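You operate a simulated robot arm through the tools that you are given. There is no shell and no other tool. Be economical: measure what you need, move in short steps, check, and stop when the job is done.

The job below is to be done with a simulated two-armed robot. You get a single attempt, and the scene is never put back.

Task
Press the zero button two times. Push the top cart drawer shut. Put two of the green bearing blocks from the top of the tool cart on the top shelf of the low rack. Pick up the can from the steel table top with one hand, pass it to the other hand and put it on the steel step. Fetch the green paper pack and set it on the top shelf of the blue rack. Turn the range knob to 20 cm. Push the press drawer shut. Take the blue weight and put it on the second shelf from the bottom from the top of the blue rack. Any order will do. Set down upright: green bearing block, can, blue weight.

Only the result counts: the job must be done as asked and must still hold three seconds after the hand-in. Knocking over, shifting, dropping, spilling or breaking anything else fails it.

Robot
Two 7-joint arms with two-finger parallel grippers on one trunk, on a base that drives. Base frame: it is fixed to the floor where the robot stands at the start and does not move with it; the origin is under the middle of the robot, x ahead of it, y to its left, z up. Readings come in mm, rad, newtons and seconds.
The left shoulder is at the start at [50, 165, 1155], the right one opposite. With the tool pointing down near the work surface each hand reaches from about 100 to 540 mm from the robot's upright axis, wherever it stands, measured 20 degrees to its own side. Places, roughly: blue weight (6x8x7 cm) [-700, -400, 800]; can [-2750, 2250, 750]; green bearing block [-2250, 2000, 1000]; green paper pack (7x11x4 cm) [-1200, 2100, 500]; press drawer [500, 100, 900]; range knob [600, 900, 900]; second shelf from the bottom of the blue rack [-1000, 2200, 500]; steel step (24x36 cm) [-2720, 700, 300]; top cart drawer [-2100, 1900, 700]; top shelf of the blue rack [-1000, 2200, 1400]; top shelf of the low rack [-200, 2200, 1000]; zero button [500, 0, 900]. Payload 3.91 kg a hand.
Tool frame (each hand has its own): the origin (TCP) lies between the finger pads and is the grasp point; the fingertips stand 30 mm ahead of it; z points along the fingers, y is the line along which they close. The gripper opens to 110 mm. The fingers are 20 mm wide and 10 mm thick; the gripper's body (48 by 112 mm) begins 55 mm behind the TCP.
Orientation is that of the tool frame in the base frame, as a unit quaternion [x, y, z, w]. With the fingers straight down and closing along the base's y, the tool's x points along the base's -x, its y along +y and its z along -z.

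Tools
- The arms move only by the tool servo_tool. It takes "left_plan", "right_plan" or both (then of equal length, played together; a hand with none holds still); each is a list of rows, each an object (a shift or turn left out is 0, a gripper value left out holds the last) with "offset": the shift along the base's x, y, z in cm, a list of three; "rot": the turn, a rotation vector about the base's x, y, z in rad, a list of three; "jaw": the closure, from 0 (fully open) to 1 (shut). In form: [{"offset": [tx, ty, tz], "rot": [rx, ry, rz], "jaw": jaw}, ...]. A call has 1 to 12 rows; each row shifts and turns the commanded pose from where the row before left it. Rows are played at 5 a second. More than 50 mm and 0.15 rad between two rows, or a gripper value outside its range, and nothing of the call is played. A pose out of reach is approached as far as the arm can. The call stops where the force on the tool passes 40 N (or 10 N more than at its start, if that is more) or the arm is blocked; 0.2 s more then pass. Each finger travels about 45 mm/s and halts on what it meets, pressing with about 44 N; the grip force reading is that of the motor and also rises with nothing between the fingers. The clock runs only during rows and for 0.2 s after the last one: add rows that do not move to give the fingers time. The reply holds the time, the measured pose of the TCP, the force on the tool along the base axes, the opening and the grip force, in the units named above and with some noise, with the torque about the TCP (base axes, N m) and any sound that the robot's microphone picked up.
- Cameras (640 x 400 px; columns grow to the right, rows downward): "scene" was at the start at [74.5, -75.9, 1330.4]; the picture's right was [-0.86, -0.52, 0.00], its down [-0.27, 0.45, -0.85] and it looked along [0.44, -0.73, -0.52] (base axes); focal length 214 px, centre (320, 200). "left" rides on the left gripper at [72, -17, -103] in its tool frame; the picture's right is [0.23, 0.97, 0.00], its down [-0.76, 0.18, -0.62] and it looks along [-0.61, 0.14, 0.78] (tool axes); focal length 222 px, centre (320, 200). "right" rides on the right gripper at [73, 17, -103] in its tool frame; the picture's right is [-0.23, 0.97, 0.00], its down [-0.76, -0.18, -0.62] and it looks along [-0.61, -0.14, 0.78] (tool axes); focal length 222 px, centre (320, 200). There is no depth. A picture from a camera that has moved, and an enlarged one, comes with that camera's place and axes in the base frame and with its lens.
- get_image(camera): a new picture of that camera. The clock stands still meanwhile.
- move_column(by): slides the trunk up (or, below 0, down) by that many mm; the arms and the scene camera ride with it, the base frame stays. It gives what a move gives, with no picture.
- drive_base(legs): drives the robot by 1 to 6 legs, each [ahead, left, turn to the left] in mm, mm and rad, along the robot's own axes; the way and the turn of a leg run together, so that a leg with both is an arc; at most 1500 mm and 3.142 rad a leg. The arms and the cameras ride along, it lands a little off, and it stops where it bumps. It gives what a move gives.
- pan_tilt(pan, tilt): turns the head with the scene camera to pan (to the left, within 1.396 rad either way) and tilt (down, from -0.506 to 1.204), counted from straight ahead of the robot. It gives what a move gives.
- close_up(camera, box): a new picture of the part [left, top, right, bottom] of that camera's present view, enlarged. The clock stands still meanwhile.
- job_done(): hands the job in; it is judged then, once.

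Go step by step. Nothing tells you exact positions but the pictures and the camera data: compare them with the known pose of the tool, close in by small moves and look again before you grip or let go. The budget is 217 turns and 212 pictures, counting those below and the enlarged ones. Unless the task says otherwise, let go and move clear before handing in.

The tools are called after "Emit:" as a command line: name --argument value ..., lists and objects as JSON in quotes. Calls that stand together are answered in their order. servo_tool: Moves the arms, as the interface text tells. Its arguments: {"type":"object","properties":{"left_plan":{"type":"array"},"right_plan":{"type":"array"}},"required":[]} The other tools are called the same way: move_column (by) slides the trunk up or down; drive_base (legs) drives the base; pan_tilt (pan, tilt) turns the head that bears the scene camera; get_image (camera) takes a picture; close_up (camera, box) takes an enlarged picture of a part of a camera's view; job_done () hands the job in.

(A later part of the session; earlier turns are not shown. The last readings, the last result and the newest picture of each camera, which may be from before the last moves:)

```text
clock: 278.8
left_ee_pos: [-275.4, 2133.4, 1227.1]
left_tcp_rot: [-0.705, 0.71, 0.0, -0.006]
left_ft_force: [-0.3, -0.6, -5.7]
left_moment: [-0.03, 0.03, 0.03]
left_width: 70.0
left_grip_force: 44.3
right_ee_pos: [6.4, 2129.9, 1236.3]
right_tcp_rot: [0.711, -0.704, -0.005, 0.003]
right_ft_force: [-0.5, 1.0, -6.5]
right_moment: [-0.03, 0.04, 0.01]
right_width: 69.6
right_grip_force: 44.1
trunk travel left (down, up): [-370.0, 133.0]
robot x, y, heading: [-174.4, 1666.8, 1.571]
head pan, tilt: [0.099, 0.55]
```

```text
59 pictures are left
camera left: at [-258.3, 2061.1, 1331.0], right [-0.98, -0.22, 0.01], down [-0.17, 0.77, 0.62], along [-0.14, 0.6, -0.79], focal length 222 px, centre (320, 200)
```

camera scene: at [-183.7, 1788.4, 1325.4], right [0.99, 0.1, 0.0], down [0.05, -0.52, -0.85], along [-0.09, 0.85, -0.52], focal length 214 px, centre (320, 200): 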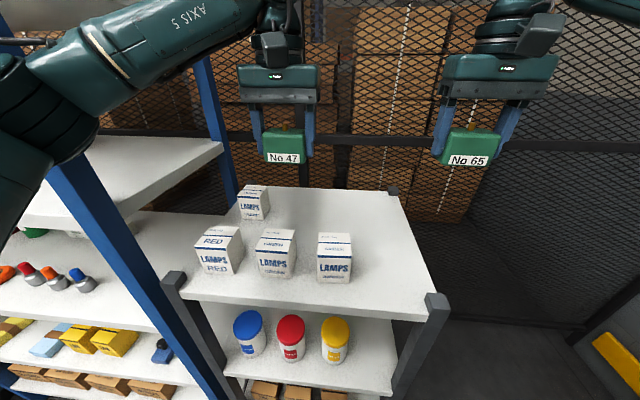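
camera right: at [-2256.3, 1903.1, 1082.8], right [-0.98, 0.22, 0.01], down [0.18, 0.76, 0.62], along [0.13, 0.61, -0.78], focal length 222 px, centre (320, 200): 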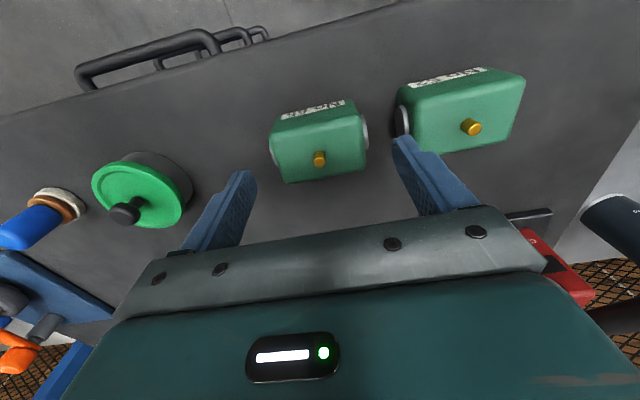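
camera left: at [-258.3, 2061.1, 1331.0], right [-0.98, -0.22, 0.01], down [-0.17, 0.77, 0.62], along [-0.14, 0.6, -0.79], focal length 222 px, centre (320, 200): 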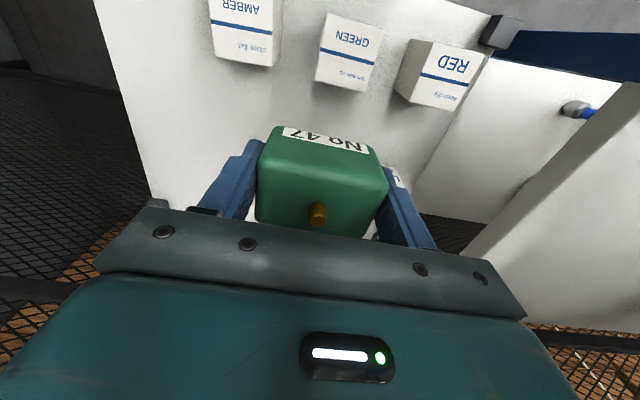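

The back part of the shelf (y 2140–2430) is clear. I move in 30 mm and lower the left block behind the green box.

Emit:
drive_base --legs '[[30, 0, 0]]'

Emit:
servo_tool --left_plan '[{"offset": [0.3, 3.3, -3]}, {"offset": [0, 0, -4]}, {"offset": [0, 0, -4]}, {"offset": [0, 0, -4]}, {"offset": [0, 0, -3]}, {}]'

Emit:
get_image --camera "left"

Emit:
get_image --camera "scene"

```text
clock: 279.6
left_ee_pos: [-266.2, 2160.8, 1230.6]
left_tcp_rot: [-0.703, 0.711, 0.005, -0.008]
left_ft_force: [0.1, 1.0, -6.5]
left_moment: [-0.04, 0.01, 0.03]
left_width: 69.8
left_grip_force: 44.1
right_ee_pos: [13.4, 2156.7, 1236.2]
right_tcp_rot: [0.71, -0.704, -0.011, 0.006]
right_ft_force: [0.0, 0.8, -6.4]
right_moment: [-0.02, 0.01, 0.0]
right_width: 69.7
right_grip_force: 43.9
trunk travel left (down, up): [-370.0, 133.0]
robot x, y, heading: [-176.8, 1695.8, 1.577]
head pan, tilt: [0.099, 0.55]
```

```text
clock: 281.2
left_ee_pos: [-239.0, 2187.5, 1056.9]
left_tcp_rot: [-0.69, 0.724, 0.018, -0.008]
left_ft_force: [0.0, 0.4, -5.2]
left_moment: [-0.05, -0.04, 0.01]
left_width: 69.8
left_grip_force: 43.9
right_ee_pos: [29.0, 2150.7, 1235.3]
right_tcp_rot: [0.709, -0.705, -0.013, 0.008]
right_ft_force: [1.1, 0.6, -5.5]
right_moment: [-0.03, 0.06, 0.0]
right_width: 69.8
right_grip_force: 43.6
trunk travel left (down, up): [-370.0, 133.0]
robot x, y, heading: [-170.5, 1698.7, 1.567]
head pan, tilt: [0.099, 0.55]
stopped in row 6 (left hand): the arm was blocked; the commanded pose is now the measured one
```

```text
58 pictures are left
camera left: at [-222.3, 2112.2, 1158.7], right [-0.98, -0.18, 0.03], down [-0.12, 0.76, 0.64], along [-0.14, 0.63, -0.77], focal length 222 px, centre (320, 200)
```

left: 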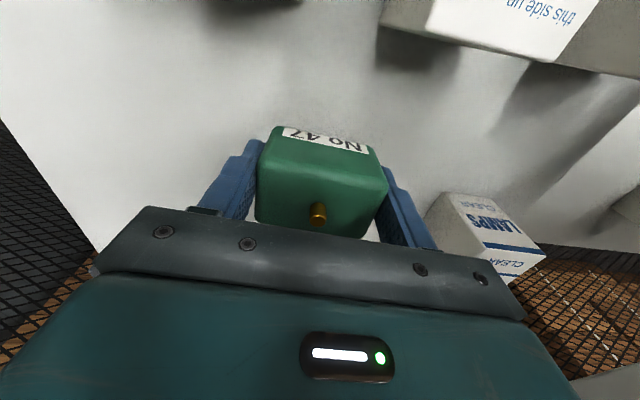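

```text
57 pictures are left
camera scene: at [-162.2, 1810.0, 1325.8], right [1.0, 0.1, -0.02], down [0.03, -0.51, -0.86], along [-0.09, 0.85, -0.51], focal length 214 px, centre (320, 200)
```

scene: 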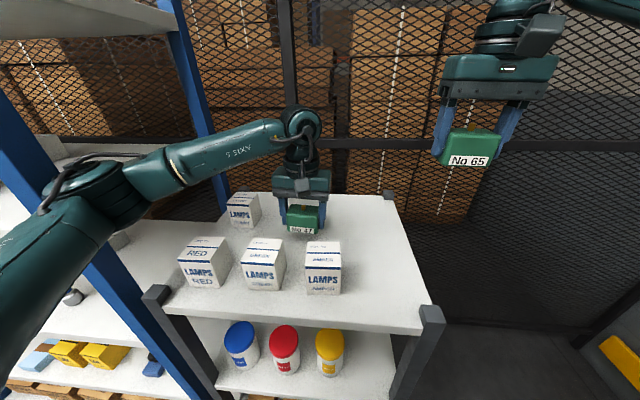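

The left elbow probably touched the blue rack's post. I retrace the motion at once and back out.

Emit:
servo_tool --left_plan '[{"offset": [-0.3, 0, 3]}, {"offset": [-0.5, 0, 4]}, {"offset": [-0.6, 0, 4]}, {"offset": [-0.6, -1, 4]}, {"offset": [-0.6, -2, 3]}, {}]'

Emit:
drive_base --legs '[[-150, 0, 0]]'

Emit:
pan_tilt --pan 0.6 --tilt 0.4

Emit:
get_image --camera "scene"

```text
clock: 282.6
left_ee_pos: [-270.3, 2169.1, 1229.5]
left_tcp_rot: [-0.692, 0.721, 0.009, -0.013]
left_ft_force: [0.2, -0.1, -5.7]
left_moment: [-0.01, -0.01, 0.01]
left_width: 69.7
left_grip_force: 44.1
right_ee_pos: [19.6, 2163.2, 1232.7]
right_tcp_rot: [0.71, -0.704, -0.009, 0.01]
right_ft_force: [0.1, 0.0, -6.7]
right_moment: [-0.05, -0.02, -0.02]
right_width: 69.9
right_grip_force: 44.2
trunk travel left (down, up): [-370.0, 133.0]
robot x, y, heading: [-171.6, 1697.0, 1.57]
head pan, tilt: [0.099, 0.55]
```

```text
clock: 284.0
left_ee_pos: [-287.5, 2017.6, 1230.3]
left_tcp_rot: [-0.696, 0.718, 0.006, -0.003]
left_ft_force: [-0.1, -0.6, -5.9]
left_moment: [0.01, -0.01, -0.02]
left_width: 69.9
left_grip_force: 44.0
right_ee_pos: [6.8, 2010.6, 1237.0]
right_tcp_rot: [0.71, -0.704, -0.006, 0.003]
right_ft_force: [-0.4, -0.9, -6.2]
right_moment: [-0.01, -0.03, 0.01]
right_width: 69.7
right_grip_force: 44.3
trunk travel left (down, up): [-370.0, 133.0]
robot x, y, heading: [-176.1, 1549.7, 1.57]
head pan, tilt: [0.099, 0.55]
```

```text
clock: 284.9
left_ee_pos: [-289.0, 2019.9, 1230.1]
left_tcp_rot: [-0.696, 0.718, 0.005, -0.003]
left_ft_force: [-0.3, -0.1, -6.1]
left_moment: [-0.02, -0.03, 0.01]
left_width: 69.5
left_grip_force: 43.9
right_ee_pos: [6.7, 2011.1, 1237.6]
right_tcp_rot: [0.71, -0.704, -0.005, 0.004]
right_ft_force: [0.2, 0.4, -4.9]
right_moment: [0.0, -0.01, 0.03]
right_width: 69.8
right_grip_force: 44.0
trunk travel left (down, up): [-370.0, 133.0]
robot x, y, heading: [-172.8, 1547.8, 1.572]
head pan, tilt: [0.6, 0.4]
```

```text
56 pictures are left
camera scene: at [-227.6, 1657.8, 1339.2], right [0.83, 0.56, 0.0], down [0.22, -0.32, -0.92], along [-0.52, 0.76, -0.39], focal length 214 px, centre (320, 200)
```

scene: 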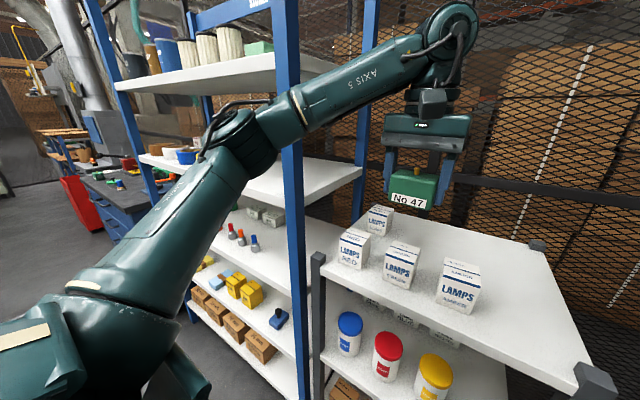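

The rack's items all still stand. I go 190 mm right so the left elbow clears the post, then in again.

Emit:
drive_base --legs '[[0, -190, 0], [142, 0, 0]]'

Emit:
pan_tilt --pan 0.4 --tilt 0.5

Emit:
get_image --camera "scene"

```text
clock: 288.2
left_ee_pos: [-101.4, 2160.3, 1229.6]
left_tcp_rot: [-0.697, 0.718, 0.005, -0.004]
left_ft_force: [-0.5, 0.5, -7.0]
left_moment: [-0.06, -0.03, 0.01]
left_width: 69.6
left_grip_force: 44.0
right_ee_pos: [193.0, 2152.9, 1235.8]
right_tcp_rot: [0.711, -0.704, -0.005, 0.005]
right_ft_force: [-0.2, 0.2, -6.6]
right_moment: [0.0, -0.01, -0.01]
right_width: 69.7
right_grip_force: 43.2
trunk travel left (down, up): [-370.0, 133.0]
robot x, y, heading: [12.5, 1686.8, 1.576]
head pan, tilt: [0.6, 0.4]
```

```text
clock: 288.9
left_ee_pos: [-101.6, 2159.2, 1231.0]
left_tcp_rot: [-0.697, 0.717, 0.004, -0.003]
left_ft_force: [0.3, -0.3, -6.8]
left_moment: [-0.04, -0.01, -0.01]
left_width: 69.9
left_grip_force: 44.0
right_ee_pos: [194.4, 2152.4, 1236.9]
right_tcp_rot: [0.71, -0.704, -0.005, 0.004]
right_ft_force: [-0.2, -0.1, -6.3]
right_moment: [-0.02, 0.0, -0.01]
right_width: 69.7
right_grip_force: 44.1
trunk travel left (down, up): [-370.0, 133.0]
robot x, y, heading: [12.8, 1690.2, 1.579]
head pan, tilt: [0.4, 0.499]
```

```text
55 pictures are left
camera scene: at [-22.6, 1805.8, 1330.1], right [0.92, 0.39, 0.0], down [0.19, -0.44, -0.88], along [-0.34, 0.81, -0.48], focal length 214 px, centre (320, 200)
```

scene: 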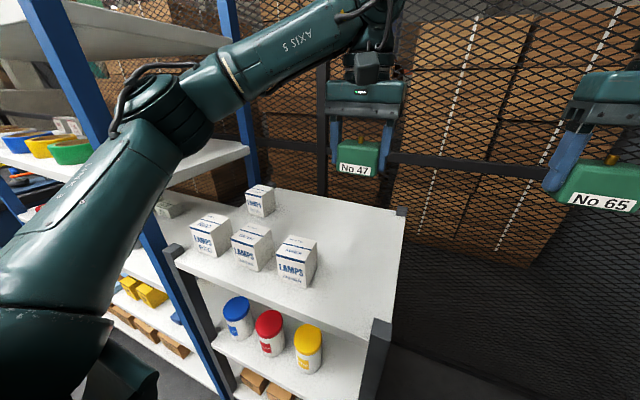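

Emit:
servo_tool --left_plan '[{"offset": [-0.5, 3.3, -3], "rot": [0, 0, 0.02]}, {"offset": [0, 0, -4]}, {"offset": [0, 0, -4]}, {"offset": [0, 0, -4]}, {"offset": [0, 0, -3]}, {}]'

Emit:
get_image --camera "left"

Emit:
get_image --camera "scene"

```text
clock: 290.3
left_ee_pos: [-105.3, 2191.7, 1052.2]
left_tcp_rot: [-0.704, 0.71, 0.005, -0.003]
left_ft_force: [-0.7, 0.1, -6.1]
left_moment: [-0.01, 0.0, -0.02]
left_width: 69.7
left_grip_force: 44.1
right_ee_pos: [192.7, 2152.2, 1236.9]
right_tcp_rot: [0.71, -0.704, -0.004, 0.004]
right_ft_force: [0.6, 0.0, -6.2]
right_moment: [-0.05, -0.01, 0.01]
right_width: 70.0
right_grip_force: 44.5
trunk travel left (down, up): [-370.0, 133.0]
robot x, y, heading: [12.2, 1690.8, 1.576]
head pan, tilt: [0.4, 0.499]
```

```text
54 pictures are left
camera left: at [-87.8, 2117.9, 1153.8], right [-0.98, -0.22, 0.01], down [-0.16, 0.76, 0.63], along [-0.15, 0.61, -0.78], focal length 222 px, centre (320, 200)
```

left: 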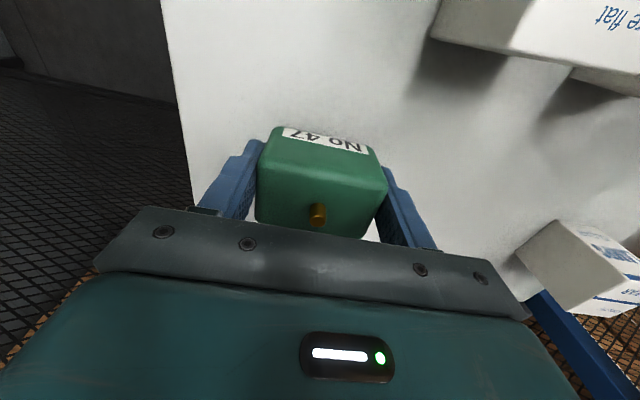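

```text
53 pictures are left
camera scene: at [-22.5, 1805.8, 1330.1], right [0.92, 0.39, 0.0], down [0.19, -0.44, -0.88], along [-0.34, 0.81, -0.48], focal length 214 px, centre (320, 200)
```

scene: 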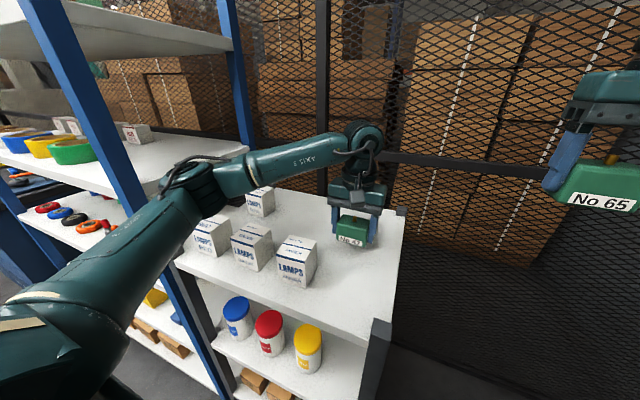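

Emit:
servo_tool --left_plan '[{"offset": [0, 0, -2]}, {"offset": [0, 0, -1.5]}, {"offset": [0, 0, -0.5]}, {"offset": [0, 0, -0.4]}, {"offset": [0, 0, -0.4]}, {"offset": [0, 0, -0.4]}, {"offset": [0, 0, -0.4]}, {}]'

Emit:
close_up --camera "scene" --box '[270, 110, 410, 310]'

```text
clock: 291.5
left_ee_pos: [-105.9, 2191.5, 1009.1]
left_tcp_rot: [-0.703, 0.711, 0.006, 0.003]
left_ft_force: [-2.2, -5.7, 10.7]
left_moment: [-0.16, -0.5, -0.29]
left_width: 70.0
left_grip_force: 43.6
right_ee_pos: [194.6, 2151.7, 1236.1]
right_tcp_rot: [0.711, -0.703, -0.003, 0.004]
right_ft_force: [-0.7, -0.5, -5.6]
right_moment: [-0.04, 0.03, 0.01]
right_width: 69.6
right_grip_force: 44.1
trunk travel left (down, up): [-370.0, 133.0]
robot x, y, heading: [12.7, 1688.1, 1.572]
head pan, tilt: [0.4, 0.499]
stopped in row 6 (left hand): the force on the tool passed its limit at 42 N (the readings are from after the stop); the commanded pose is now the measured one
```

```text
2.00 times, centred on (340, 210) of scene
camera zoom: at [-22.7, 1804.2, 1329.7], right [0.92, 0.39, 0.0], down [0.19, -0.44, -0.88], along [-0.34, 0.81, -0.48], focal length 429 px, centre (280, 180)
```

zoom: 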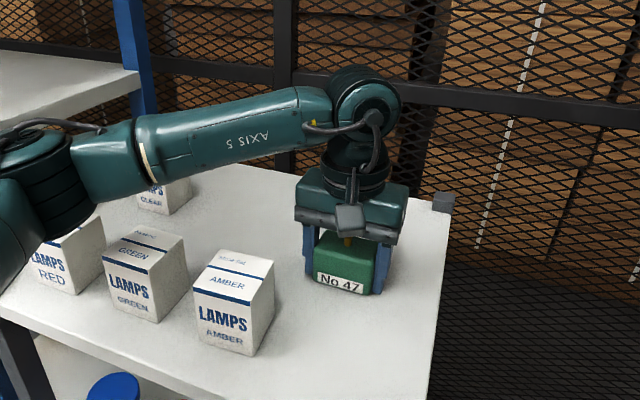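

No 47 is down on the shelf. I open and lift clear, then tuck the left hand back.

Emit:
servo_tool --left_plan '[{"jaw": 0.7}, {"jaw": 0.145}, {}, {}, {"offset": [0, 0, 2]}, {"offset": [0, 0, 4]}, {"offset": [0, 0, 4.5]}, {"offset": [0, 0, 4.5]}, {"offset": [0, 0, 4.5]}, {"offset": [0, -4, 2]}, {"offset": [0, -4.5, 0]}]'

Emit:
get_image --camera "scene"

```text
clock: 293.9
left_ee_pos: [-105.5, 2105.9, 1224.0]
left_tcp_rot: [-0.705, 0.709, 0.007, 0.003]
left_ft_force: [-0.8, -0.5, -0.1]
left_moment: [0.01, -0.02, -0.02]
left_width: 94.2
left_grip_force: 0.1
right_ee_pos: [193.5, 2151.8, 1236.9]
right_tcp_rot: [0.71, -0.704, -0.005, 0.003]
right_ft_force: [-0.1, -0.5, -6.2]
right_moment: [-0.02, 0.02, 0.01]
right_width: 69.7
right_grip_force: 43.8
trunk travel left (down, up): [-370.0, 133.0]
robot x, y, heading: [15.8, 1689.0, 1.573]
head pan, tilt: [0.4, 0.499]
```

```text
51 pictures are left
camera scene: at [-22.5, 1805.0, 1330.2], right [0.92, 0.39, 0.0], down [0.19, -0.44, -0.88], along [-0.34, 0.81, -0.48], focal length 214 px, centre (320, 200)
```

scene: 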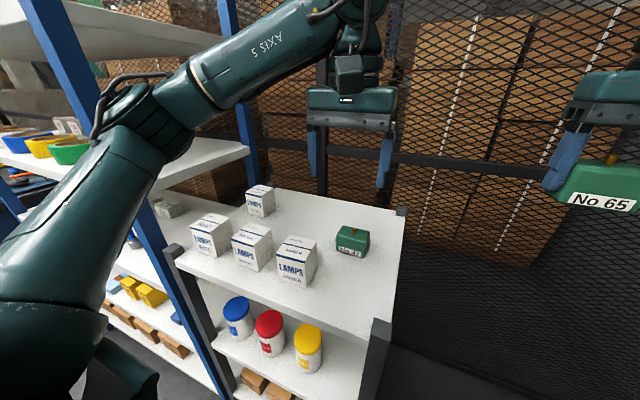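

No 47 stands. Now back out, tuck the left arm, and shift left for the right-hand block.

Emit:
drive_base --legs '[[-330, 0, 0]]'

Emit:
servo_tool --left_plan '[{"offset": [-1, -4, 0]}, {"offset": [-1, -4, 0]}, {"offset": [0, -4, 0]}, {"offset": [0, -4, 0]}, {"offset": [0, -4, 0]}]'

Emit:
drive_base --legs '[[0, 428, 0], [335, 0, 0]]'

Emit:
pan_tilt --pan -0.35 --tilt 0.5

Emit:
get_image --camera "scene"

Emit:
get_image --camera "right"

```text
clock: 296.1
left_ee_pos: [-104.1, 1780.4, 1223.2]
left_tcp_rot: [-0.705, 0.709, 0.007, 0.001]
left_ft_force: [-1.2, -0.9, 0.1]
left_moment: [0.02, 0.0, -0.01]
left_width: 94.1
left_grip_force: 0.0
right_ee_pos: [195.4, 1824.1, 1236.6]
right_tcp_rot: [0.711, -0.703, -0.005, 0.004]
right_ft_force: [0.6, -1.2, -4.9]
right_moment: [-0.04, 0.05, 0.02]
right_width: 69.8
right_grip_force: 44.2
trunk travel left (down, up): [-370.0, 133.0]
robot x, y, heading: [14.4, 1366.9, 1.57]
head pan, tilt: [0.4, 0.499]
```

```text
clock: 297.3
left_ee_pos: [-125.0, 1579.1, 1222.7]
left_tcp_rot: [-0.705, 0.709, 0.008, 0.002]
left_ft_force: [0.4, -0.3, -1.1]
left_moment: [0.0, 0.01, -0.02]
left_width: 93.8
left_grip_force: 0.1
right_ee_pos: [195.0, 1822.9, 1237.0]
right_tcp_rot: [0.711, -0.703, -0.004, 0.004]
right_ft_force: [-0.6, 0.2, -6.0]
right_moment: [-0.05, -0.02, -0.01]
right_width: 69.6
right_grip_force: 43.7
trunk travel left (down, up): [-370.0, 133.0]
robot x, y, heading: [14.6, 1364.3, 1.572]
head pan, tilt: [0.4, 0.499]
```

```text
clock: 303.4
left_ee_pos: [-554.9, 1915.5, 1223.5]
left_tcp_rot: [-0.705, 0.709, 0.006, 0.001]
left_ft_force: [-0.1, -0.1, 0.0]
left_moment: [-0.01, 0.0, 0.02]
left_width: 94.1
left_grip_force: 0.1
right_ee_pos: [-235.9, 2159.7, 1236.7]
right_tcp_rot: [0.711, -0.703, -0.005, 0.003]
right_ft_force: [-0.2, -0.1, -5.4]
right_moment: [-0.01, 0.03, 0.01]
right_width: 69.6
right_grip_force: 44.1
trunk travel left (down, up): [-370.0, 133.0]
robot x, y, heading: [-414.8, 1695.0, 1.574]
head pan, tilt: [0.4, 0.499]
```

```text
clock: 304.5
left_ee_pos: [-556.3, 1914.6, 1223.6]
left_tcp_rot: [-0.704, 0.71, 0.006, 0.001]
left_ft_force: [-0.2, 0.8, -0.7]
left_moment: [0.0, -0.01, 0.03]
left_width: 93.9
left_grip_force: 0.0
right_ee_pos: [-236.9, 2159.9, 1236.5]
right_tcp_rot: [0.712, -0.703, -0.004, 0.004]
right_ft_force: [0.3, -0.2, -5.8]
right_moment: [-0.04, -0.01, -0.03]
right_width: 69.6
right_grip_force: 44.6
trunk travel left (down, up): [-370.0, 133.0]
robot x, y, heading: [-415.2, 1694.0, 1.574]
head pan, tilt: [-0.351, 0.499]
```

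```text
50 pictures are left
camera scene: at [-385.5, 1813.4, 1330.1], right [0.94, -0.34, 0.0], down [-0.16, -0.45, -0.88], along [0.3, 0.83, -0.48], focal length 214 px, centre (320, 200)
```

scene: 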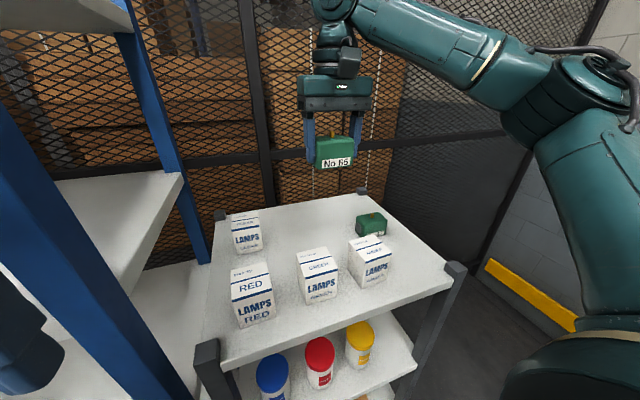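

```text
49 pictures are left
camera right: at [-251.3, 2086.0, 1340.9], right [-0.98, 0.22, 0.01], down [0.18, 0.76, 0.62], along [0.12, 0.61, -0.78], focal length 222 px, centre (320, 200)
```

right: 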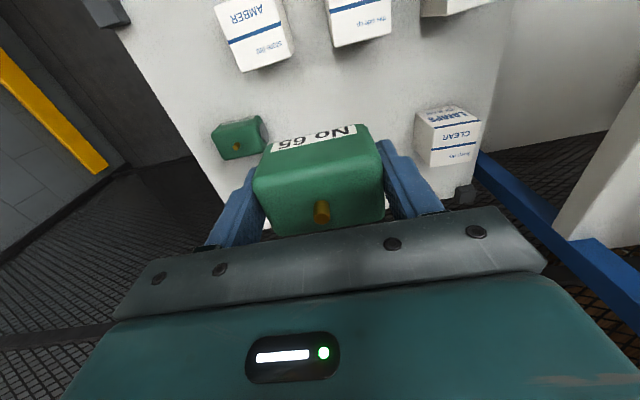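

Spot between No 47 and the CLEAR box is free. I lower No 65 there.

Emit:
servo_tool --right_plan '[{"offset": [0, 3.3, -3]}, {"offset": [-0.2, 0, -4.5]}, {"offset": [0, 0, -4.5]}, {"offset": [0, 0, -4.5]}, {"offset": [0, 0, -3]}, {}]'

Emit:
get_image --camera "scene"

```text
clock: 305.9
left_ee_pos: [-555.0, 1914.6, 1223.7]
left_tcp_rot: [-0.705, 0.709, 0.007, 0.002]
left_ft_force: [-0.1, -0.9, 0.4]
left_moment: [-0.03, 0.01, 0.04]
left_width: 94.1
left_grip_force: 0.2
right_ee_pos: [-232.6, 2179.5, 1045.7]
right_tcp_rot: [0.711, -0.703, -0.005, 0.004]
right_ft_force: [0.0, 0.6, -6.1]
right_moment: [-0.03, -0.02, 0.01]
right_width: 70.0
right_grip_force: 43.9
right hand out of reach, approached as far as the arm can: row 1
trunk travel left (down, up): [-370.0, 133.0]
robot x, y, heading: [-413.1, 1699.9, 1.577]
head pan, tilt: [-0.351, 0.499]
```

```text
48 pictures are left
camera scene: at [-385.4, 1813.3, 1330.1], right [0.94, -0.34, 0.0], down [-0.16, -0.45, -0.88], along [0.3, 0.83, -0.48], focal length 214 px, centre (320, 200)
```

scene: 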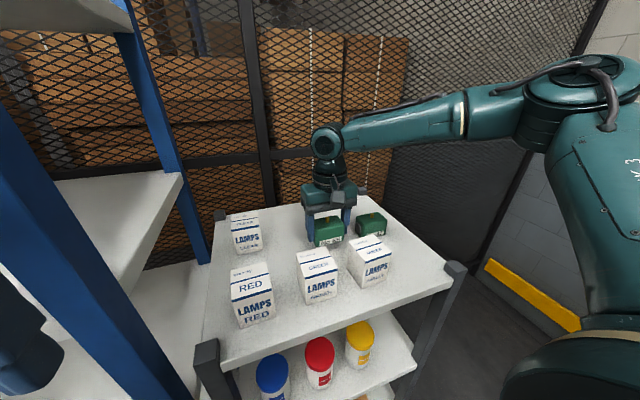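

Emit:
servo_tool --right_plan '[{"offset": [-0.5, 0.8, -1.5]}, {"offset": [0, 0, -1.2]}, {"offset": [0, 0, -0.5]}, {"offset": [0, 0, -0.4]}, {"offset": [0, 0, -0.4]}, {"offset": [0, 0, -0.4]}, {"offset": [0, 0, -0.3]}, {}]'

Emit:
close_up --camera "scene" --box '[270, 150, 430, 280]'

```text
clock: 307.2
left_ee_pos: [-555.8, 1911.5, 1222.6]
left_tcp_rot: [-0.705, 0.709, 0.007, 0.003]
left_ft_force: [0.0, 0.1, -0.3]
left_moment: [-0.01, 0.01, -0.02]
left_width: 94.0
left_grip_force: 0.0
right_ee_pos: [-238.0, 2186.6, 1010.8]
right_tcp_rot: [0.71, -0.704, -0.01, 0.001]
right_ft_force: [-0.3, -6.4, 13.1]
right_moment: [-0.53, -0.7, -0.25]
right_width: 69.8
right_grip_force: 43.9
trunk travel left (down, up): [-370.0, 133.0]
robot x, y, heading: [-412.9, 1695.7, 1.579]
head pan, tilt: [-0.351, 0.499]
stopped in row 6 (right hand): the force on the tool passed its limit at 43 N (the readings are from after the stop); the commanded pose is now the measured one
```

```text
3.08 times, centred on (350, 215) of scene
camera zoom: at [-385.7, 1811.0, 1329.9], right [0.94, -0.34, 0.0], down [-0.16, -0.45, -0.88], along [0.3, 0.83, -0.48], focal length 660 px, centre (228, 154)
```

zoom: 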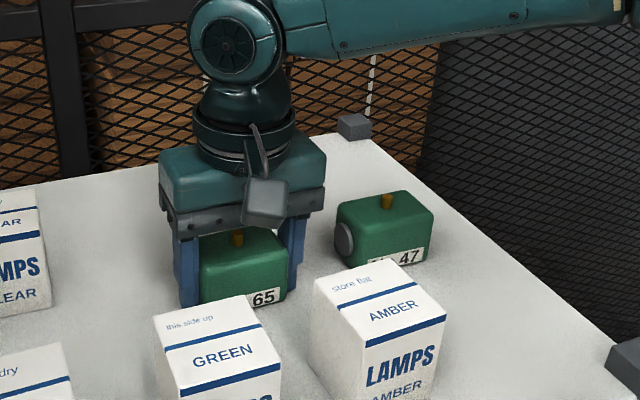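

On the shelf. I open and lift straight up, then back out.

Emit:
servo_tool --right_plan '[{"jaw": 0.7}, {"jaw": 0.2}, {}, {}, {"offset": [0, 0, 2]}, {"offset": [0, 0, 4]}, {"offset": [0, 0, 4.5]}, {"offset": [0, 0, 4.5]}, {"offset": [0, 0, 4.5]}, {"offset": [0, -2, 3]}, {}]'

Emit:
drive_base --legs '[[-400, 0, 0]]'

Emit:
get_image --camera "scene"

```text
clock: 309.6
left_ee_pos: [-555.5, 1914.3, 1223.8]
left_tcp_rot: [-0.704, 0.71, 0.007, 0.002]
left_ft_force: [0.9, -0.4, -0.1]
left_moment: [0.0, 0.0, 0.0]
left_width: 94.1
left_grip_force: 0.0
right_ee_pos: [-235.7, 2164.8, 1230.3]
right_tcp_rot: [0.711, -0.703, -0.009, 0.002]
right_ft_force: [-1.0, 0.3, -0.4]
right_moment: [0.02, 0.04, 0.03]
right_width: 88.0
right_grip_force: 0.0
right hand out of reach, approached as far as the arm can: row 9
trunk travel left (down, up): [-370.0, 133.0]
robot x, y, heading: [-416.0, 1697.3, 1.575]
head pan, tilt: [-0.351, 0.499]
```

```text
clock: 312.1
left_ee_pos: [-553.7, 1512.2, 1223.9]
left_tcp_rot: [-0.706, 0.708, 0.006, 0.002]
left_ft_force: [0.2, -0.6, 0.3]
left_moment: [0.0, 0.01, -0.03]
left_width: 94.3
left_grip_force: 0.0
right_ee_pos: [-234.2, 1763.1, 1229.9]
right_tcp_rot: [0.712, -0.702, -0.008, 0.001]
right_ft_force: [-1.1, 0.1, 0.7]
right_moment: [0.02, 0.0, 0.01]
right_width: 87.9
right_grip_force: 0.1
trunk travel left (down, up): [-370.0, 133.0]
robot x, y, heading: [-412.8, 1296.8, 1.574]
head pan, tilt: [-0.351, 0.499]
```

```text
46 pictures are left
camera scene: at [-383.8, 1411.6, 1330.2], right [0.94, -0.34, 0.0], down [-0.16, -0.45, -0.88], along [0.3, 0.83, -0.48], focal length 214 px, centre (320, 200)
```

scene: 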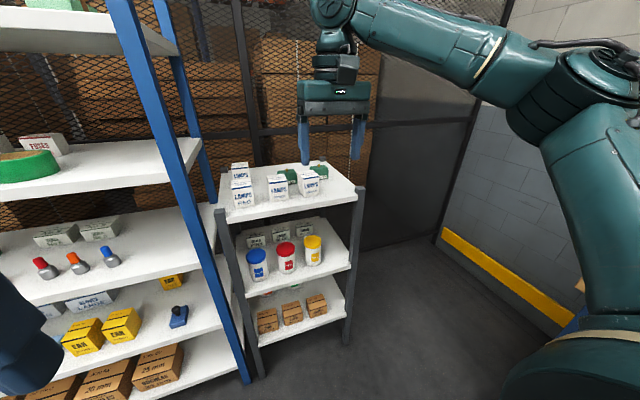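

Both blocks stand on the low rack. Last: the can on the steel table left of the cart. I tuck the right hand and drive there.

Emit:
servo_tool --right_plan '[{"offset": [0, -4, 0]}, {"offset": [0, -4, 0]}, {"offset": [0, -4, 0]}, {"offset": [0, -4, 0]}]'

Emit:
drive_base --legs '[[0, 1500, 0], [0, 600, 0]]'

Emit:
pan_tilt --pan 0.25 --tilt 0.5

Emit:
get_image --camera "scene"

Emit:
pan_tilt --pan 1.39 --tilt 0.6

Emit:
get_image --camera "scene"

```text
clock: 313.1
left_ee_pos: [-554.8, 1512.0, 1223.8]
left_tcp_rot: [-0.706, 0.708, 0.007, 0.002]
left_ft_force: [0.4, -1.3, -0.2]
left_moment: [0.04, -0.02, -0.01]
left_width: 94.1
left_grip_force: 0.1
right_ee_pos: [-232.3, 1603.7, 1230.0]
right_tcp_rot: [0.711, -0.703, -0.009, 0.001]
right_ft_force: [0.0, -0.6, -0.2]
right_moment: [0.0, 0.01, 0.01]
right_width: 88.0
right_grip_force: 0.1
trunk travel left (down, up): [-370.0, 133.0]
robot x, y, heading: [-413.2, 1292.3, 1.58]
head pan, tilt: [-0.351, 0.499]
```

```text
clock: 331.8
left_ee_pos: [-2662.1, 1493.4, 1223.1]
left_tcp_rot: [-0.707, 0.707, 0.007, 0.002]
left_ft_force: [0.2, 0.0, 0.7]
left_moment: [0.01, -0.02, -0.01]
left_width: 94.1
left_grip_force: 0.0
right_ee_pos: [-2342.6, 1587.5, 1230.9]
right_tcp_rot: [0.713, -0.701, -0.009, 0.0]
right_ft_force: [0.5, 0.1, 0.2]
right_moment: [-0.02, 0.05, 0.0]
right_width: 88.1
right_grip_force: 0.0
trunk travel left (down, up): [-370.0, 133.0]
robot x, y, heading: [-2521.7, 1276.1, 1.58]
head pan, tilt: [-0.351, 0.499]
```

```text
clock: 332.8
left_ee_pos: [-2661.9, 1493.4, 1223.8]
left_tcp_rot: [-0.707, 0.707, 0.007, 0.001]
left_ft_force: [0.1, -0.6, 0.3]
left_moment: [0.03, 0.02, -0.01]
left_width: 94.3
left_grip_force: 0.1
right_ee_pos: [-2342.2, 1586.6, 1231.1]
right_tcp_rot: [0.713, -0.701, -0.009, 0.001]
right_ft_force: [0.3, -0.5, 0.0]
right_moment: [-0.04, 0.0, 0.01]
right_width: 88.0
right_grip_force: 0.1
trunk travel left (down, up): [-370.0, 133.0]
robot x, y, heading: [-2520.3, 1279.6, 1.581]
head pan, tilt: [0.25, 0.499]
```

```text
45 pictures are left
camera scene: at [-2544.9, 1396.1, 1330.2], right [0.97, 0.26, 0.0], down [0.12, -0.46, -0.88], along [-0.22, 0.85, -0.48], focal length 214 px, centre (320, 200)
```

scene: 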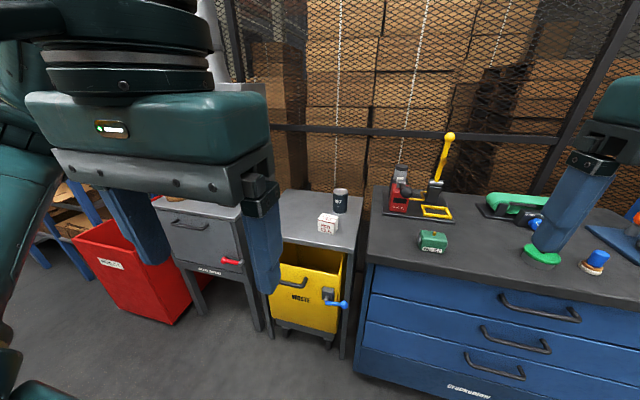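

```text
clock: 334.2
left_ee_pos: [-2661.7, 1492.8, 1224.9]
left_tcp_rot: [-0.707, 0.707, 0.007, 0.002]
left_ft_force: [-0.1, 0.6, -0.5]
left_moment: [-0.02, 0.0, 0.03]
left_width: 94.2
left_grip_force: 0.0
right_ee_pos: [-2340.7, 1587.2, 1229.3]
right_tcp_rot: [0.713, -0.701, -0.008, 0.001]
right_ft_force: [-0.9, 0.7, -0.8]
right_moment: [0.04, 0.02, -0.01]
right_width: 88.0
right_grip_force: 0.2
trunk travel left (down, up): [-370.0, 133.0]
robot x, y, heading: [-2520.9, 1275.9, 1.584]
head pan, tilt: [1.389, 0.6]
```

```text
44 pictures are left
camera scene: at [-2608.7, 1323.3, 1321.1], right [0.17, 0.99, 0.0], down [0.56, -0.1, -0.83], along [-0.81, 0.14, -0.56], focal length 214 px, centre (320, 200)
```

scene: 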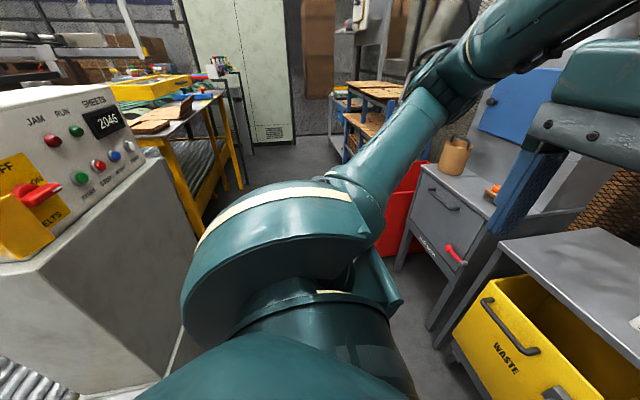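

The can stands at about (-2670,2250), behind the fuse box on the narrow steel table (front y≈2000). I drive up and tilt the left hand about 1 rad forward.

Emit:
drive_base --legs '[[262, 0, -0.012]]'

Emit:
servo_tool --left_plan '[{"offset": [0, 4, -1.5], "rot": [0.143, 0, 0], "jaw": 0}, {"offset": [0, 4, -1.5], "rot": [0.143, 0, 0]}, {"offset": [0, 4, -1.5], "rot": [0.143, 0, 0]}, {"offset": [0, 4, -1.5], "rot": [0.143, 0, 0]}, {"offset": [0, 4, -2], "rot": [0.143, 0, 0]}, {"offset": [0, 4, -2], "rot": [0.143, 0, 0]}, {"offset": [0, 4, -2], "rot": [0.143, 0, 0]}, {}]'

Emit:
get_image --camera "left"

```text
clock: 336.1
left_ee_pos: [-2658.6, 1754.1, 1223.8]
left_tcp_rot: [-0.702, 0.712, 0.007, 0.002]
left_ft_force: [0.1, -0.5, 0.0]
left_moment: [-0.02, -0.01, 0.04]
left_width: 93.9
left_grip_force: 0.0
right_ee_pos: [-2338.0, 1844.3, 1229.9]
right_tcp_rot: [0.708, -0.706, -0.008, 0.001]
right_ft_force: [-0.2, -0.1, -0.3]
right_moment: [-0.04, 0.03, 0.01]
right_width: 87.9
right_grip_force: 0.0
trunk travel left (down, up): [-370.0, 133.0]
robot x, y, heading: [-2521.6, 1535.3, 1.561]
head pan, tilt: [1.389, 0.6]
```

```text
clock: 337.9
left_ee_pos: [-2657.9, 2032.5, 1103.1]
left_tcp_rot: [-0.615, 0.621, 0.349, 0.338]
left_ft_force: [0.0, -0.2, -0.3]
left_moment: [0.02, -0.01, -0.03]
left_width: 109.9
left_grip_force: 0.0
right_ee_pos: [-2337.1, 1842.5, 1230.1]
right_tcp_rot: [0.708, -0.706, -0.008, 0.001]
right_ft_force: [-0.2, 0.0, -0.2]
right_moment: [0.03, -0.01, 0.04]
right_width: 87.8
right_grip_force: 0.0
trunk travel left (down, up): [-370.0, 133.0]
robot x, y, heading: [-2519.1, 1535.1, 1.561]
head pan, tilt: [1.389, 0.6]
```

```text
43 pictures are left
camera left: at [-2641.8, 1906.9, 1094.8], right [-0.98, -0.12, -0.18], down [-0.16, -0.13, 0.98], along [-0.14, 0.98, 0.1], focal length 222 px, centre (320, 200)
```

left: 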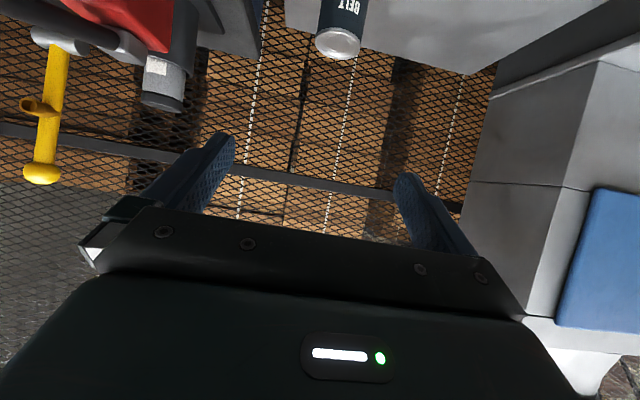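

The can's top is at ≈910, centre (-2672,2245); my camera would hit the fuse box at this tilt, and reach is short. I turn the base clockwise 0.5 rad so the left shoulder leads, with tilt 0.8 instead.

Emit:
servo_tool --left_plan '[{"offset": [0, -4, 0], "rot": [-0.1, 0, 0]}, {"offset": [0, -4, 0], "rot": [-0.1, 0, 0]}, {"offset": [0, -4, 0]}, {"offset": [0, -4, 0]}, {"offset": [0, -4, 0]}]'

Emit:
drive_base --legs '[[0, 40, 0], [0, 0, -0.5]]'

Emit:
servo_tool --left_plan '[{"offset": [-4.5, 1, -1], "rot": [0, 0, 0.125]}, {"offset": [-4.5, 1, -1], "rot": [0, 0, 0.125]}, {"offset": [-4.5, 1, -1], "rot": [0, 0, 0.125]}, {"offset": [-4.5, 1, -1], "rot": [0, 0, 0.125]}, {}]'

```text
clock: 339.1
left_ee_pos: [-2627.1, 1877.6, 1134.0]
left_tcp_rot: [-0.646, 0.653, 0.283, 0.274]
left_ft_force: [-0.3, -0.2, 0.5]
left_moment: [-0.01, -0.01, -0.01]
left_width: 110.2
left_grip_force: 0.0
left hand out of reach, approached as far as the arm can: row 4, 5
right_ee_pos: [-2336.7, 1842.7, 1230.3]
right_tcp_rot: [0.708, -0.706, -0.008, 0.001]
right_ft_force: [-0.4, 0.1, 0.5]
right_moment: [0.01, -0.01, 0.01]
right_width: 88.2
right_grip_force: 0.1
trunk travel left (down, up): [-370.0, 133.0]
robot x, y, heading: [-2524.2, 1538.9, 1.564]
head pan, tilt: [1.389, 0.6]
```

```text
clock: 341.5
left_ee_pos: [-2491.1, 1887.3, 1133.3]
left_tcp_rot: [-0.465, 0.792, 0.207, 0.337]
left_ft_force: [-0.1, 1.3, 0.5]
left_moment: [-0.02, -0.04, 0.01]
left_width: 109.8
left_grip_force: 0.0
right_ee_pos: [-2253.3, 1718.0, 1231.3]
right_tcp_rot: [-0.512, 0.859, 0.009, 0.001]
right_ft_force: [-0.1, 0.1, -0.4]
right_moment: [-0.02, 0.01, -0.04]
right_width: 87.8
right_grip_force: 0.2
trunk travel left (down, up): [-370.0, 133.0]
robot x, y, heading: [-2562.3, 1537.0, 1.07]
head pan, tilt: [1.389, 0.6]
```

```text
clock: 342.7
left_ee_pos: [-2609.0, 1970.7, 1139.8]
left_tcp_rot: [-0.647, 0.653, 0.283, 0.273]
left_ft_force: [0.2, -0.1, -0.6]
left_moment: [0.01, 0.02, -0.02]
left_width: 110.1
left_grip_force: 0.1
left hand out of reach, approached as far as the arm can: row 1, 2, 3, 4
right_ee_pos: [-2253.2, 1717.7, 1231.0]
right_tcp_rot: [-0.513, 0.858, 0.009, 0.001]
right_ft_force: [-0.4, -0.6, 0.3]
right_moment: [0.01, 0.03, 0.0]
right_width: 87.8
right_grip_force: 0.0
trunk travel left (down, up): [-370.0, 133.0]
robot x, y, heading: [-2560.0, 1535.2, 1.068]
head pan, tilt: [1.389, 0.6]
```

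Emit:
servo_tool --left_plan '[{"offset": [-1.2, 3.5, -2]}, {"offset": [-1.2, 3.5, -2.5]}, {"offset": [-1.2, 3.5, -2.5]}, {"offset": [-1.2, 3.5, -3]}, {"offset": [-1, 2, -4]}, {"offset": [-0.5, 1, -4]}, {}]'

Emit:
get_image --camera "left"

```text
clock: 344.3
left_ee_pos: [-2671.6, 2142.7, 959.4]
left_tcp_rot: [-0.647, 0.652, 0.285, 0.275]
left_ft_force: [-0.2, 0.0, 0.1]
left_moment: [-0.02, 0.01, -0.01]
left_width: 109.9
left_grip_force: 0.1
right_ee_pos: [-2252.6, 1718.7, 1230.9]
right_tcp_rot: [-0.513, 0.858, 0.008, 0.001]
right_ft_force: [0.1, -0.2, -0.3]
right_moment: [-0.01, 0.0, 0.0]
right_width: 87.9
right_grip_force: 0.0
trunk travel left (down, up): [-370.0, 133.0]
robot x, y, heading: [-2560.1, 1535.0, 1.07]
head pan, tilt: [1.389, 0.6]
```

```text
42 pictures are left
camera left: at [-2654.7, 2016.1, 977.9], right [-0.98, -0.15, -0.15], down [-0.16, 0.07, 0.98], along [-0.14, 0.99, -0.09], focal length 222 px, centre (320, 200)
```

left: 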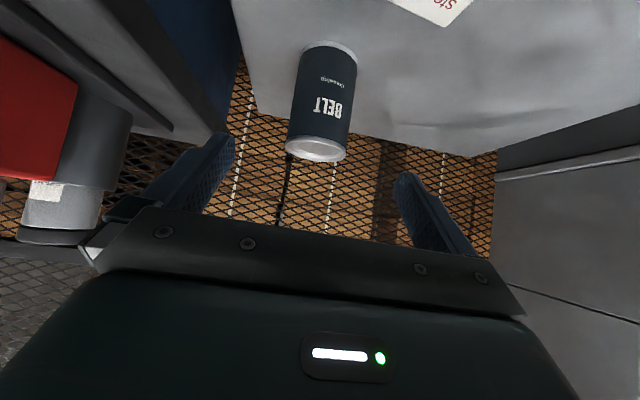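

Nicely lined up; the can is ≈60 mm wide at x≈-2677, y≈2255. I advance in steps along the fingers.

Emit:
servo_tool --left_plan '[{"offset": [-0.3, 3.1, -2.7]}, {"offset": [-0.2, 3.1, -2.7]}, {}]'

Emit:
get_image --camera "left"

```text
clock: 345.1
left_ee_pos: [-2676.6, 2202.3, 907.4]
left_tcp_rot: [-0.646, 0.653, 0.284, 0.276]
left_ft_force: [-1.0, -0.7, 0.3]
left_moment: [-0.01, 0.01, 0.02]
left_width: 109.9
left_grip_force: 0.0
right_ee_pos: [-2254.8, 1717.2, 1229.9]
right_tcp_rot: [-0.513, 0.858, 0.009, 0.001]
right_ft_force: [-0.5, -0.3, -0.1]
right_moment: [0.04, -0.03, 0.02]
right_width: 88.1
right_grip_force: 0.2
trunk travel left (down, up): [-370.0, 133.0]
robot x, y, heading: [-2562.2, 1538.2, 1.07]
head pan, tilt: [1.389, 0.6]
```

```text
41 pictures are left
camera left: at [-2660.0, 2077.2, 924.5], right [-0.98, -0.15, -0.15], down [-0.16, 0.07, 0.98], along [-0.14, 0.99, -0.09], focal length 222 px, centre (320, 200)
```

left: 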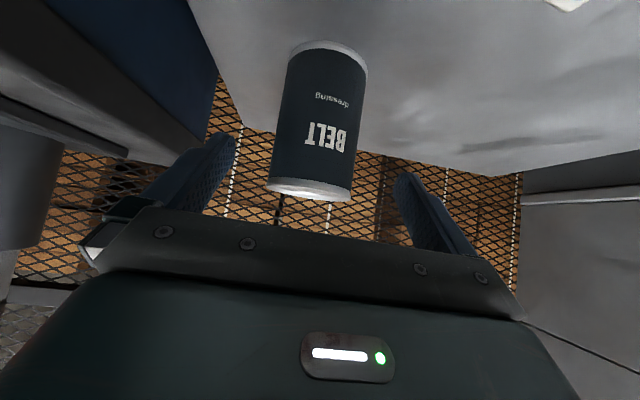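

Triangulated can top: (-2678,2270,898), base z≈789. I move to TCP (-2678,2260,842) around its lower half.

Emit:
servo_tool --left_plan '[{"offset": [-0.1, 2.9, -2.9]}, {"offset": [0, 2.0, -2.2]}, {"offset": [0, 0.9, -1.4]}, {}]'

Emit:
get_image --camera "left"

```text
clock: 345.9
left_ee_pos: [-2676.2, 2265.2, 859.0]
left_tcp_rot: [0.647, -0.646, -0.286, -0.287]
left_ft_force: [-1.3, -2.0, 23.1]
left_moment: [-2.84, -0.25, -0.1]
left_width: 110.0
left_grip_force: 0.0
right_ee_pos: [-2253.9, 1718.0, 1230.9]
right_tcp_rot: [-0.512, 0.859, 0.009, 0.002]
right_ft_force: [0.3, 0.3, 0.5]
right_moment: [0.03, -0.04, 0.04]
right_width: 87.8
right_grip_force: 0.0
trunk travel left (down, up): [-370.0, 133.0]
robot x, y, heading: [-2561.9, 1536.2, 1.067]
head pan, tilt: [1.389, 0.6]
stopped in row 4 (left hand): the force on the tool passed its limit at 45 N (the readings are from after the stop); the commanded pose is now the measured one
```

```text
40 pictures are left
camera left: at [-2659.3, 2139.9, 874.4], right [-0.97, -0.15, -0.17], down [-0.18, 0.05, 0.98], along [-0.14, 0.99, -0.08], focal length 222 px, centre (320, 200)
```

left: 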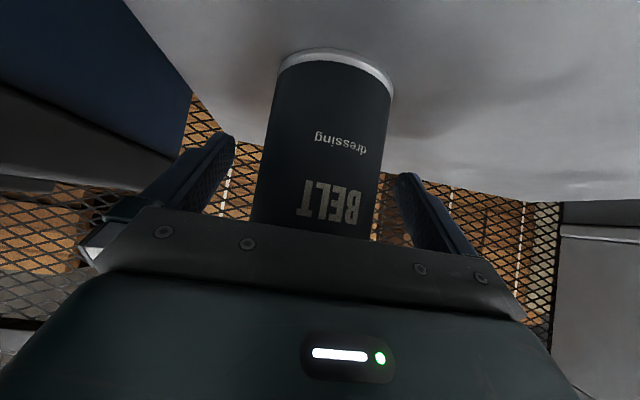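

The camera housing touched something below (probably the fuse box). I raise 8 mm and grip the can here.

Emit:
servo_tool --left_plan '[{"offset": [0, 0, 0.8]}, {"jaw": 0.3}, {"jaw": 0.5}, {"jaw": 0.8}, {}, {}]'

Emit:
servo_tool --left_plan '[{"offset": [0, 0, 1.5]}, {"offset": [0, 0, 3]}, {"offset": [0, 0, 4]}, {"offset": [0, -2, 4]}, {"offset": [0, -3, 3]}, {}]'

Emit:
pan_tilt --pan 0.75 --tilt 0.5

Emit:
get_image --camera "scene"

```text
clock: 347.3
left_ee_pos: [-2677.1, 2264.7, 859.5]
left_tcp_rot: [-0.647, 0.648, 0.284, 0.282]
left_ft_force: [0.2, 0.6, -0.4]
left_moment: [-0.01, -0.04, -0.02]
left_width: 65.5
left_grip_force: 43.9
right_ee_pos: [-2253.2, 1719.5, 1230.2]
right_tcp_rot: [-0.513, 0.858, 0.009, 0.001]
right_ft_force: [0.2, 0.5, 0.3]
right_moment: [0.03, 0.0, 0.02]
right_width: 88.0
right_grip_force: 0.1
trunk travel left (down, up): [-370.0, 133.0]
robot x, y, heading: [-2560.7, 1536.1, 1.071]
head pan, tilt: [1.389, 0.6]
```

```text
clock: 348.7
left_ee_pos: [-2675.7, 2214.0, 1015.7]
left_tcp_rot: [-0.647, 0.649, 0.284, 0.283]
left_ft_force: [0.3, 0.1, -2.6]
left_moment: [0.0, 0.01, 0.02]
left_width: 65.2
left_grip_force: 43.7
right_ee_pos: [-2253.9, 1718.8, 1231.0]
right_tcp_rot: [-0.512, 0.859, 0.009, 0.001]
right_ft_force: [0.0, 0.7, -0.1]
right_moment: [0.02, -0.01, -0.01]
right_width: 88.1
right_grip_force: 0.0
trunk travel left (down, up): [-370.0, 133.0]
robot x, y, heading: [-2561.4, 1539.8, 1.071]
head pan, tilt: [1.389, 0.6]
```

```text
clock: 349.8
left_ee_pos: [-2676.3, 2214.4, 1016.9]
left_tcp_rot: [-0.648, 0.649, 0.284, 0.281]
left_ft_force: [-0.4, -0.4, -3.5]
left_moment: [0.0, 0.02, -0.02]
left_width: 65.0
left_grip_force: 44.2
right_ee_pos: [-2254.1, 1718.0, 1230.5]
right_tcp_rot: [-0.513, 0.858, 0.008, 0.001]
right_ft_force: [0.1, -0.2, -0.2]
right_moment: [-0.01, -0.02, -0.02]
right_width: 88.0
right_grip_force: 0.2
trunk travel left (down, up): [-370.0, 133.0]
robot x, y, heading: [-2558.9, 1537.2, 1.068]
head pan, tilt: [0.75, 0.499]
```

```text
39 pictures are left
camera scene: at [-2570.6, 1651.8, 1330.1], right [0.97, 0.25, 0.0], down [0.12, -0.46, -0.88], along [-0.22, 0.85, -0.48], focal length 214 px, centre (320, 200)
```

scene: 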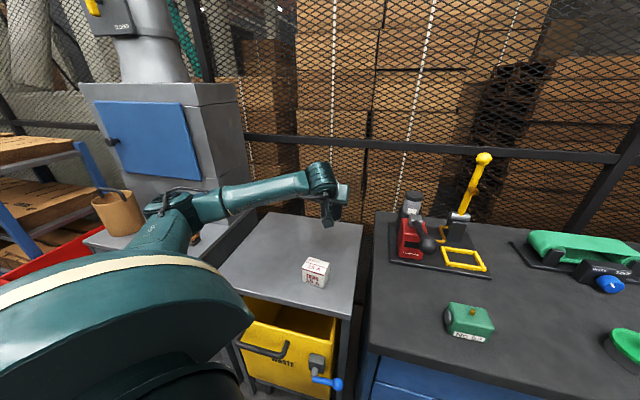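

The can is lifted (base 70 mm below the TCP), the fuse box unmoved. I back straight away from the table before the hand-over.

Emit:
drive_base --legs '[[-219, -120, 0]]'

Emit:
servo_tool --left_plan '[{"offset": [1, -4, 0], "rot": [0, 0, -0.14]}, {"offset": [1, -4, 0], "rot": [0, 0, -0.14]}, {"offset": [1, -4, 1], "rot": [0, 0, -0.14]}, {"offset": [1.5, -4, 1], "rot": [0, 0, -0.14]}, {"offset": [1.5, -3, 1], "rot": [0, 0, -0.14]}, {"offset": [1.5, -3, 1], "rot": [0, 0, -0.14]}, {"offset": [2, -2, 0], "rot": [0, 0, -0.14]}, {}]'

```text
clock: 351.6
left_ee_pos: [-2677.2, 1964.0, 1015.3]
left_tcp_rot: [-0.648, 0.648, 0.285, 0.282]
left_ft_force: [-0.8, 0.1, -2.6]
left_moment: [-0.04, -0.04, 0.03]
left_width: 65.0
left_grip_force: 43.7
right_ee_pos: [-2253.5, 1468.8, 1229.2]
right_tcp_rot: [-0.513, 0.858, 0.009, 0.001]
right_ft_force: [-0.2, -0.2, 0.0]
right_moment: [0.01, 0.01, 0.04]
right_width: 88.0
right_grip_force: 0.1
trunk travel left (down, up): [-370.0, 133.0]
robot x, y, heading: [-2557.7, 1287.1, 1.071]
head pan, tilt: [0.75, 0.499]
```

```text
clock: 353.4
left_ee_pos: [-2580.7, 1739.8, 1058.2]
left_tcp_rot: [-0.267, 0.877, 0.119, 0.382]
left_ft_force: [-0.6, -0.7, -3.1]
left_moment: [-0.03, 0.01, 0.0]
left_width: 65.0
left_grip_force: 44.2
left hand out of reach, approached as far as the arm can: row 6
right_ee_pos: [-2252.8, 1469.7, 1230.1]
right_tcp_rot: [-0.512, 0.859, 0.008, 0.002]
right_ft_force: [-0.6, -0.5, 0.5]
right_moment: [-0.01, 0.01, -0.05]
right_width: 87.9
right_grip_force: 0.2
trunk travel left (down, up): [-370.0, 133.0]
robot x, y, heading: [-2565.9, 1285.8, 1.075]
head pan, tilt: [0.75, 0.499]
```

Emit:
servo_tool --left_plan '[{"offset": [1.9, -1, 0], "rot": [0, 0, -0.136]}, {"offset": [1.9, -1, 0], "rot": [0, 0, -0.136]}, {"offset": [1.9, -1, 0], "rot": [0, 0, -0.136]}, {"offset": [1.9, -1, 0], "rot": [0, 0, -0.136]}, {"offset": [1.9, -1, 0], "rot": [0, 0, -0.136]}, {"offset": [1.9, -1, 0], "rot": [0, 0, -0.136]}, {"offset": [1.9, -1, 0], "rot": [0, 0, -0.136]}, {"offset": [1.9, -1, 0], "rot": [0, 0, -0.136]}, {}]' --right_plan '[{"rot": [0, 0, 0.14]}, {"rot": [0, 0, 0.14]}, {"rot": [0, 0, 0.14]}, {"rot": [0, 0, 0.14]}, {"rot": [0, 0, 0.14]}, {"rot": [0, 0, 0.14]}, {"rot": [0, 0, 0.14]}, {"rot": [0, 0, 0.14]}, {}]'

Emit:
pan_tilt --pan 0 --tilt 0.5

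Emit:
get_image --camera "scene"

```text
clock: 355.4
left_ee_pos: [-2451.3, 1636.3, 1045.1]
left_tcp_rot: [0.071, 0.909, -0.032, 0.41]
left_ft_force: [-0.1, -0.4, -3.4]
left_moment: [-0.03, 0.0, -0.02]
left_width: 65.0
left_grip_force: 44.0
left hand out of reach, approached as far as the arm can: row 4, 5, 6, 7, 8
right_ee_pos: [-2254.2, 1469.3, 1230.4]
right_tcp_rot: [0.891, -0.454, -0.008, 0.004]
right_ft_force: [0.5, 0.4, 0.3]
right_moment: [-0.05, 0.02, 0.01]
right_width: 88.0
right_grip_force: 0.0
trunk travel left (down, up): [-370.0, 133.0]
robot x, y, heading: [-2561.5, 1286.5, 1.072]
head pan, tilt: [0.75, 0.499]
```

```text
clock: 356.5
left_ee_pos: [-2452.2, 1636.6, 1046.8]
left_tcp_rot: [0.071, 0.909, -0.032, 0.41]
left_ft_force: [1.2, -0.8, -2.8]
left_moment: [0.0, 0.0, 0.03]
left_width: 64.8
left_grip_force: 43.4
right_ee_pos: [-2252.6, 1469.7, 1231.0]
right_tcp_rot: [0.891, -0.454, -0.008, 0.004]
right_ft_force: [-0.1, -0.1, 0.5]
right_moment: [0.01, 0.05, -0.01]
right_width: 88.1
right_grip_force: 0.0
trunk travel left (down, up): [-370.0, 133.0]
robot x, y, heading: [-2560.1, 1285.9, 1.07]
head pan, tilt: [0.0, 0.499]
```

```text
38 pictures are left
camera scene: at [-2503.6, 1393.7, 1330.1], right [0.88, -0.48, 0.0], down [-0.23, -0.42, -0.88], along [0.42, 0.77, -0.48], focal length 214 px, centre (320, 200)
```

scene: 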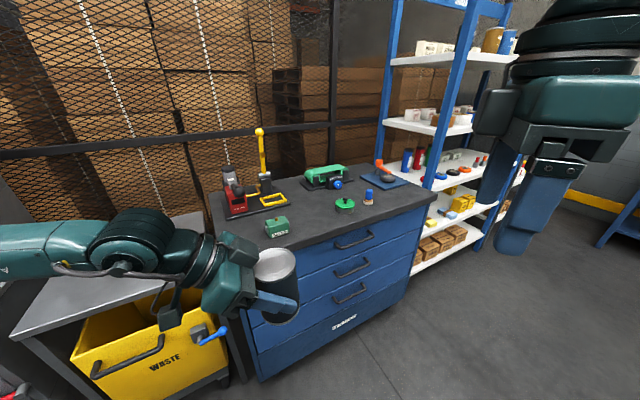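

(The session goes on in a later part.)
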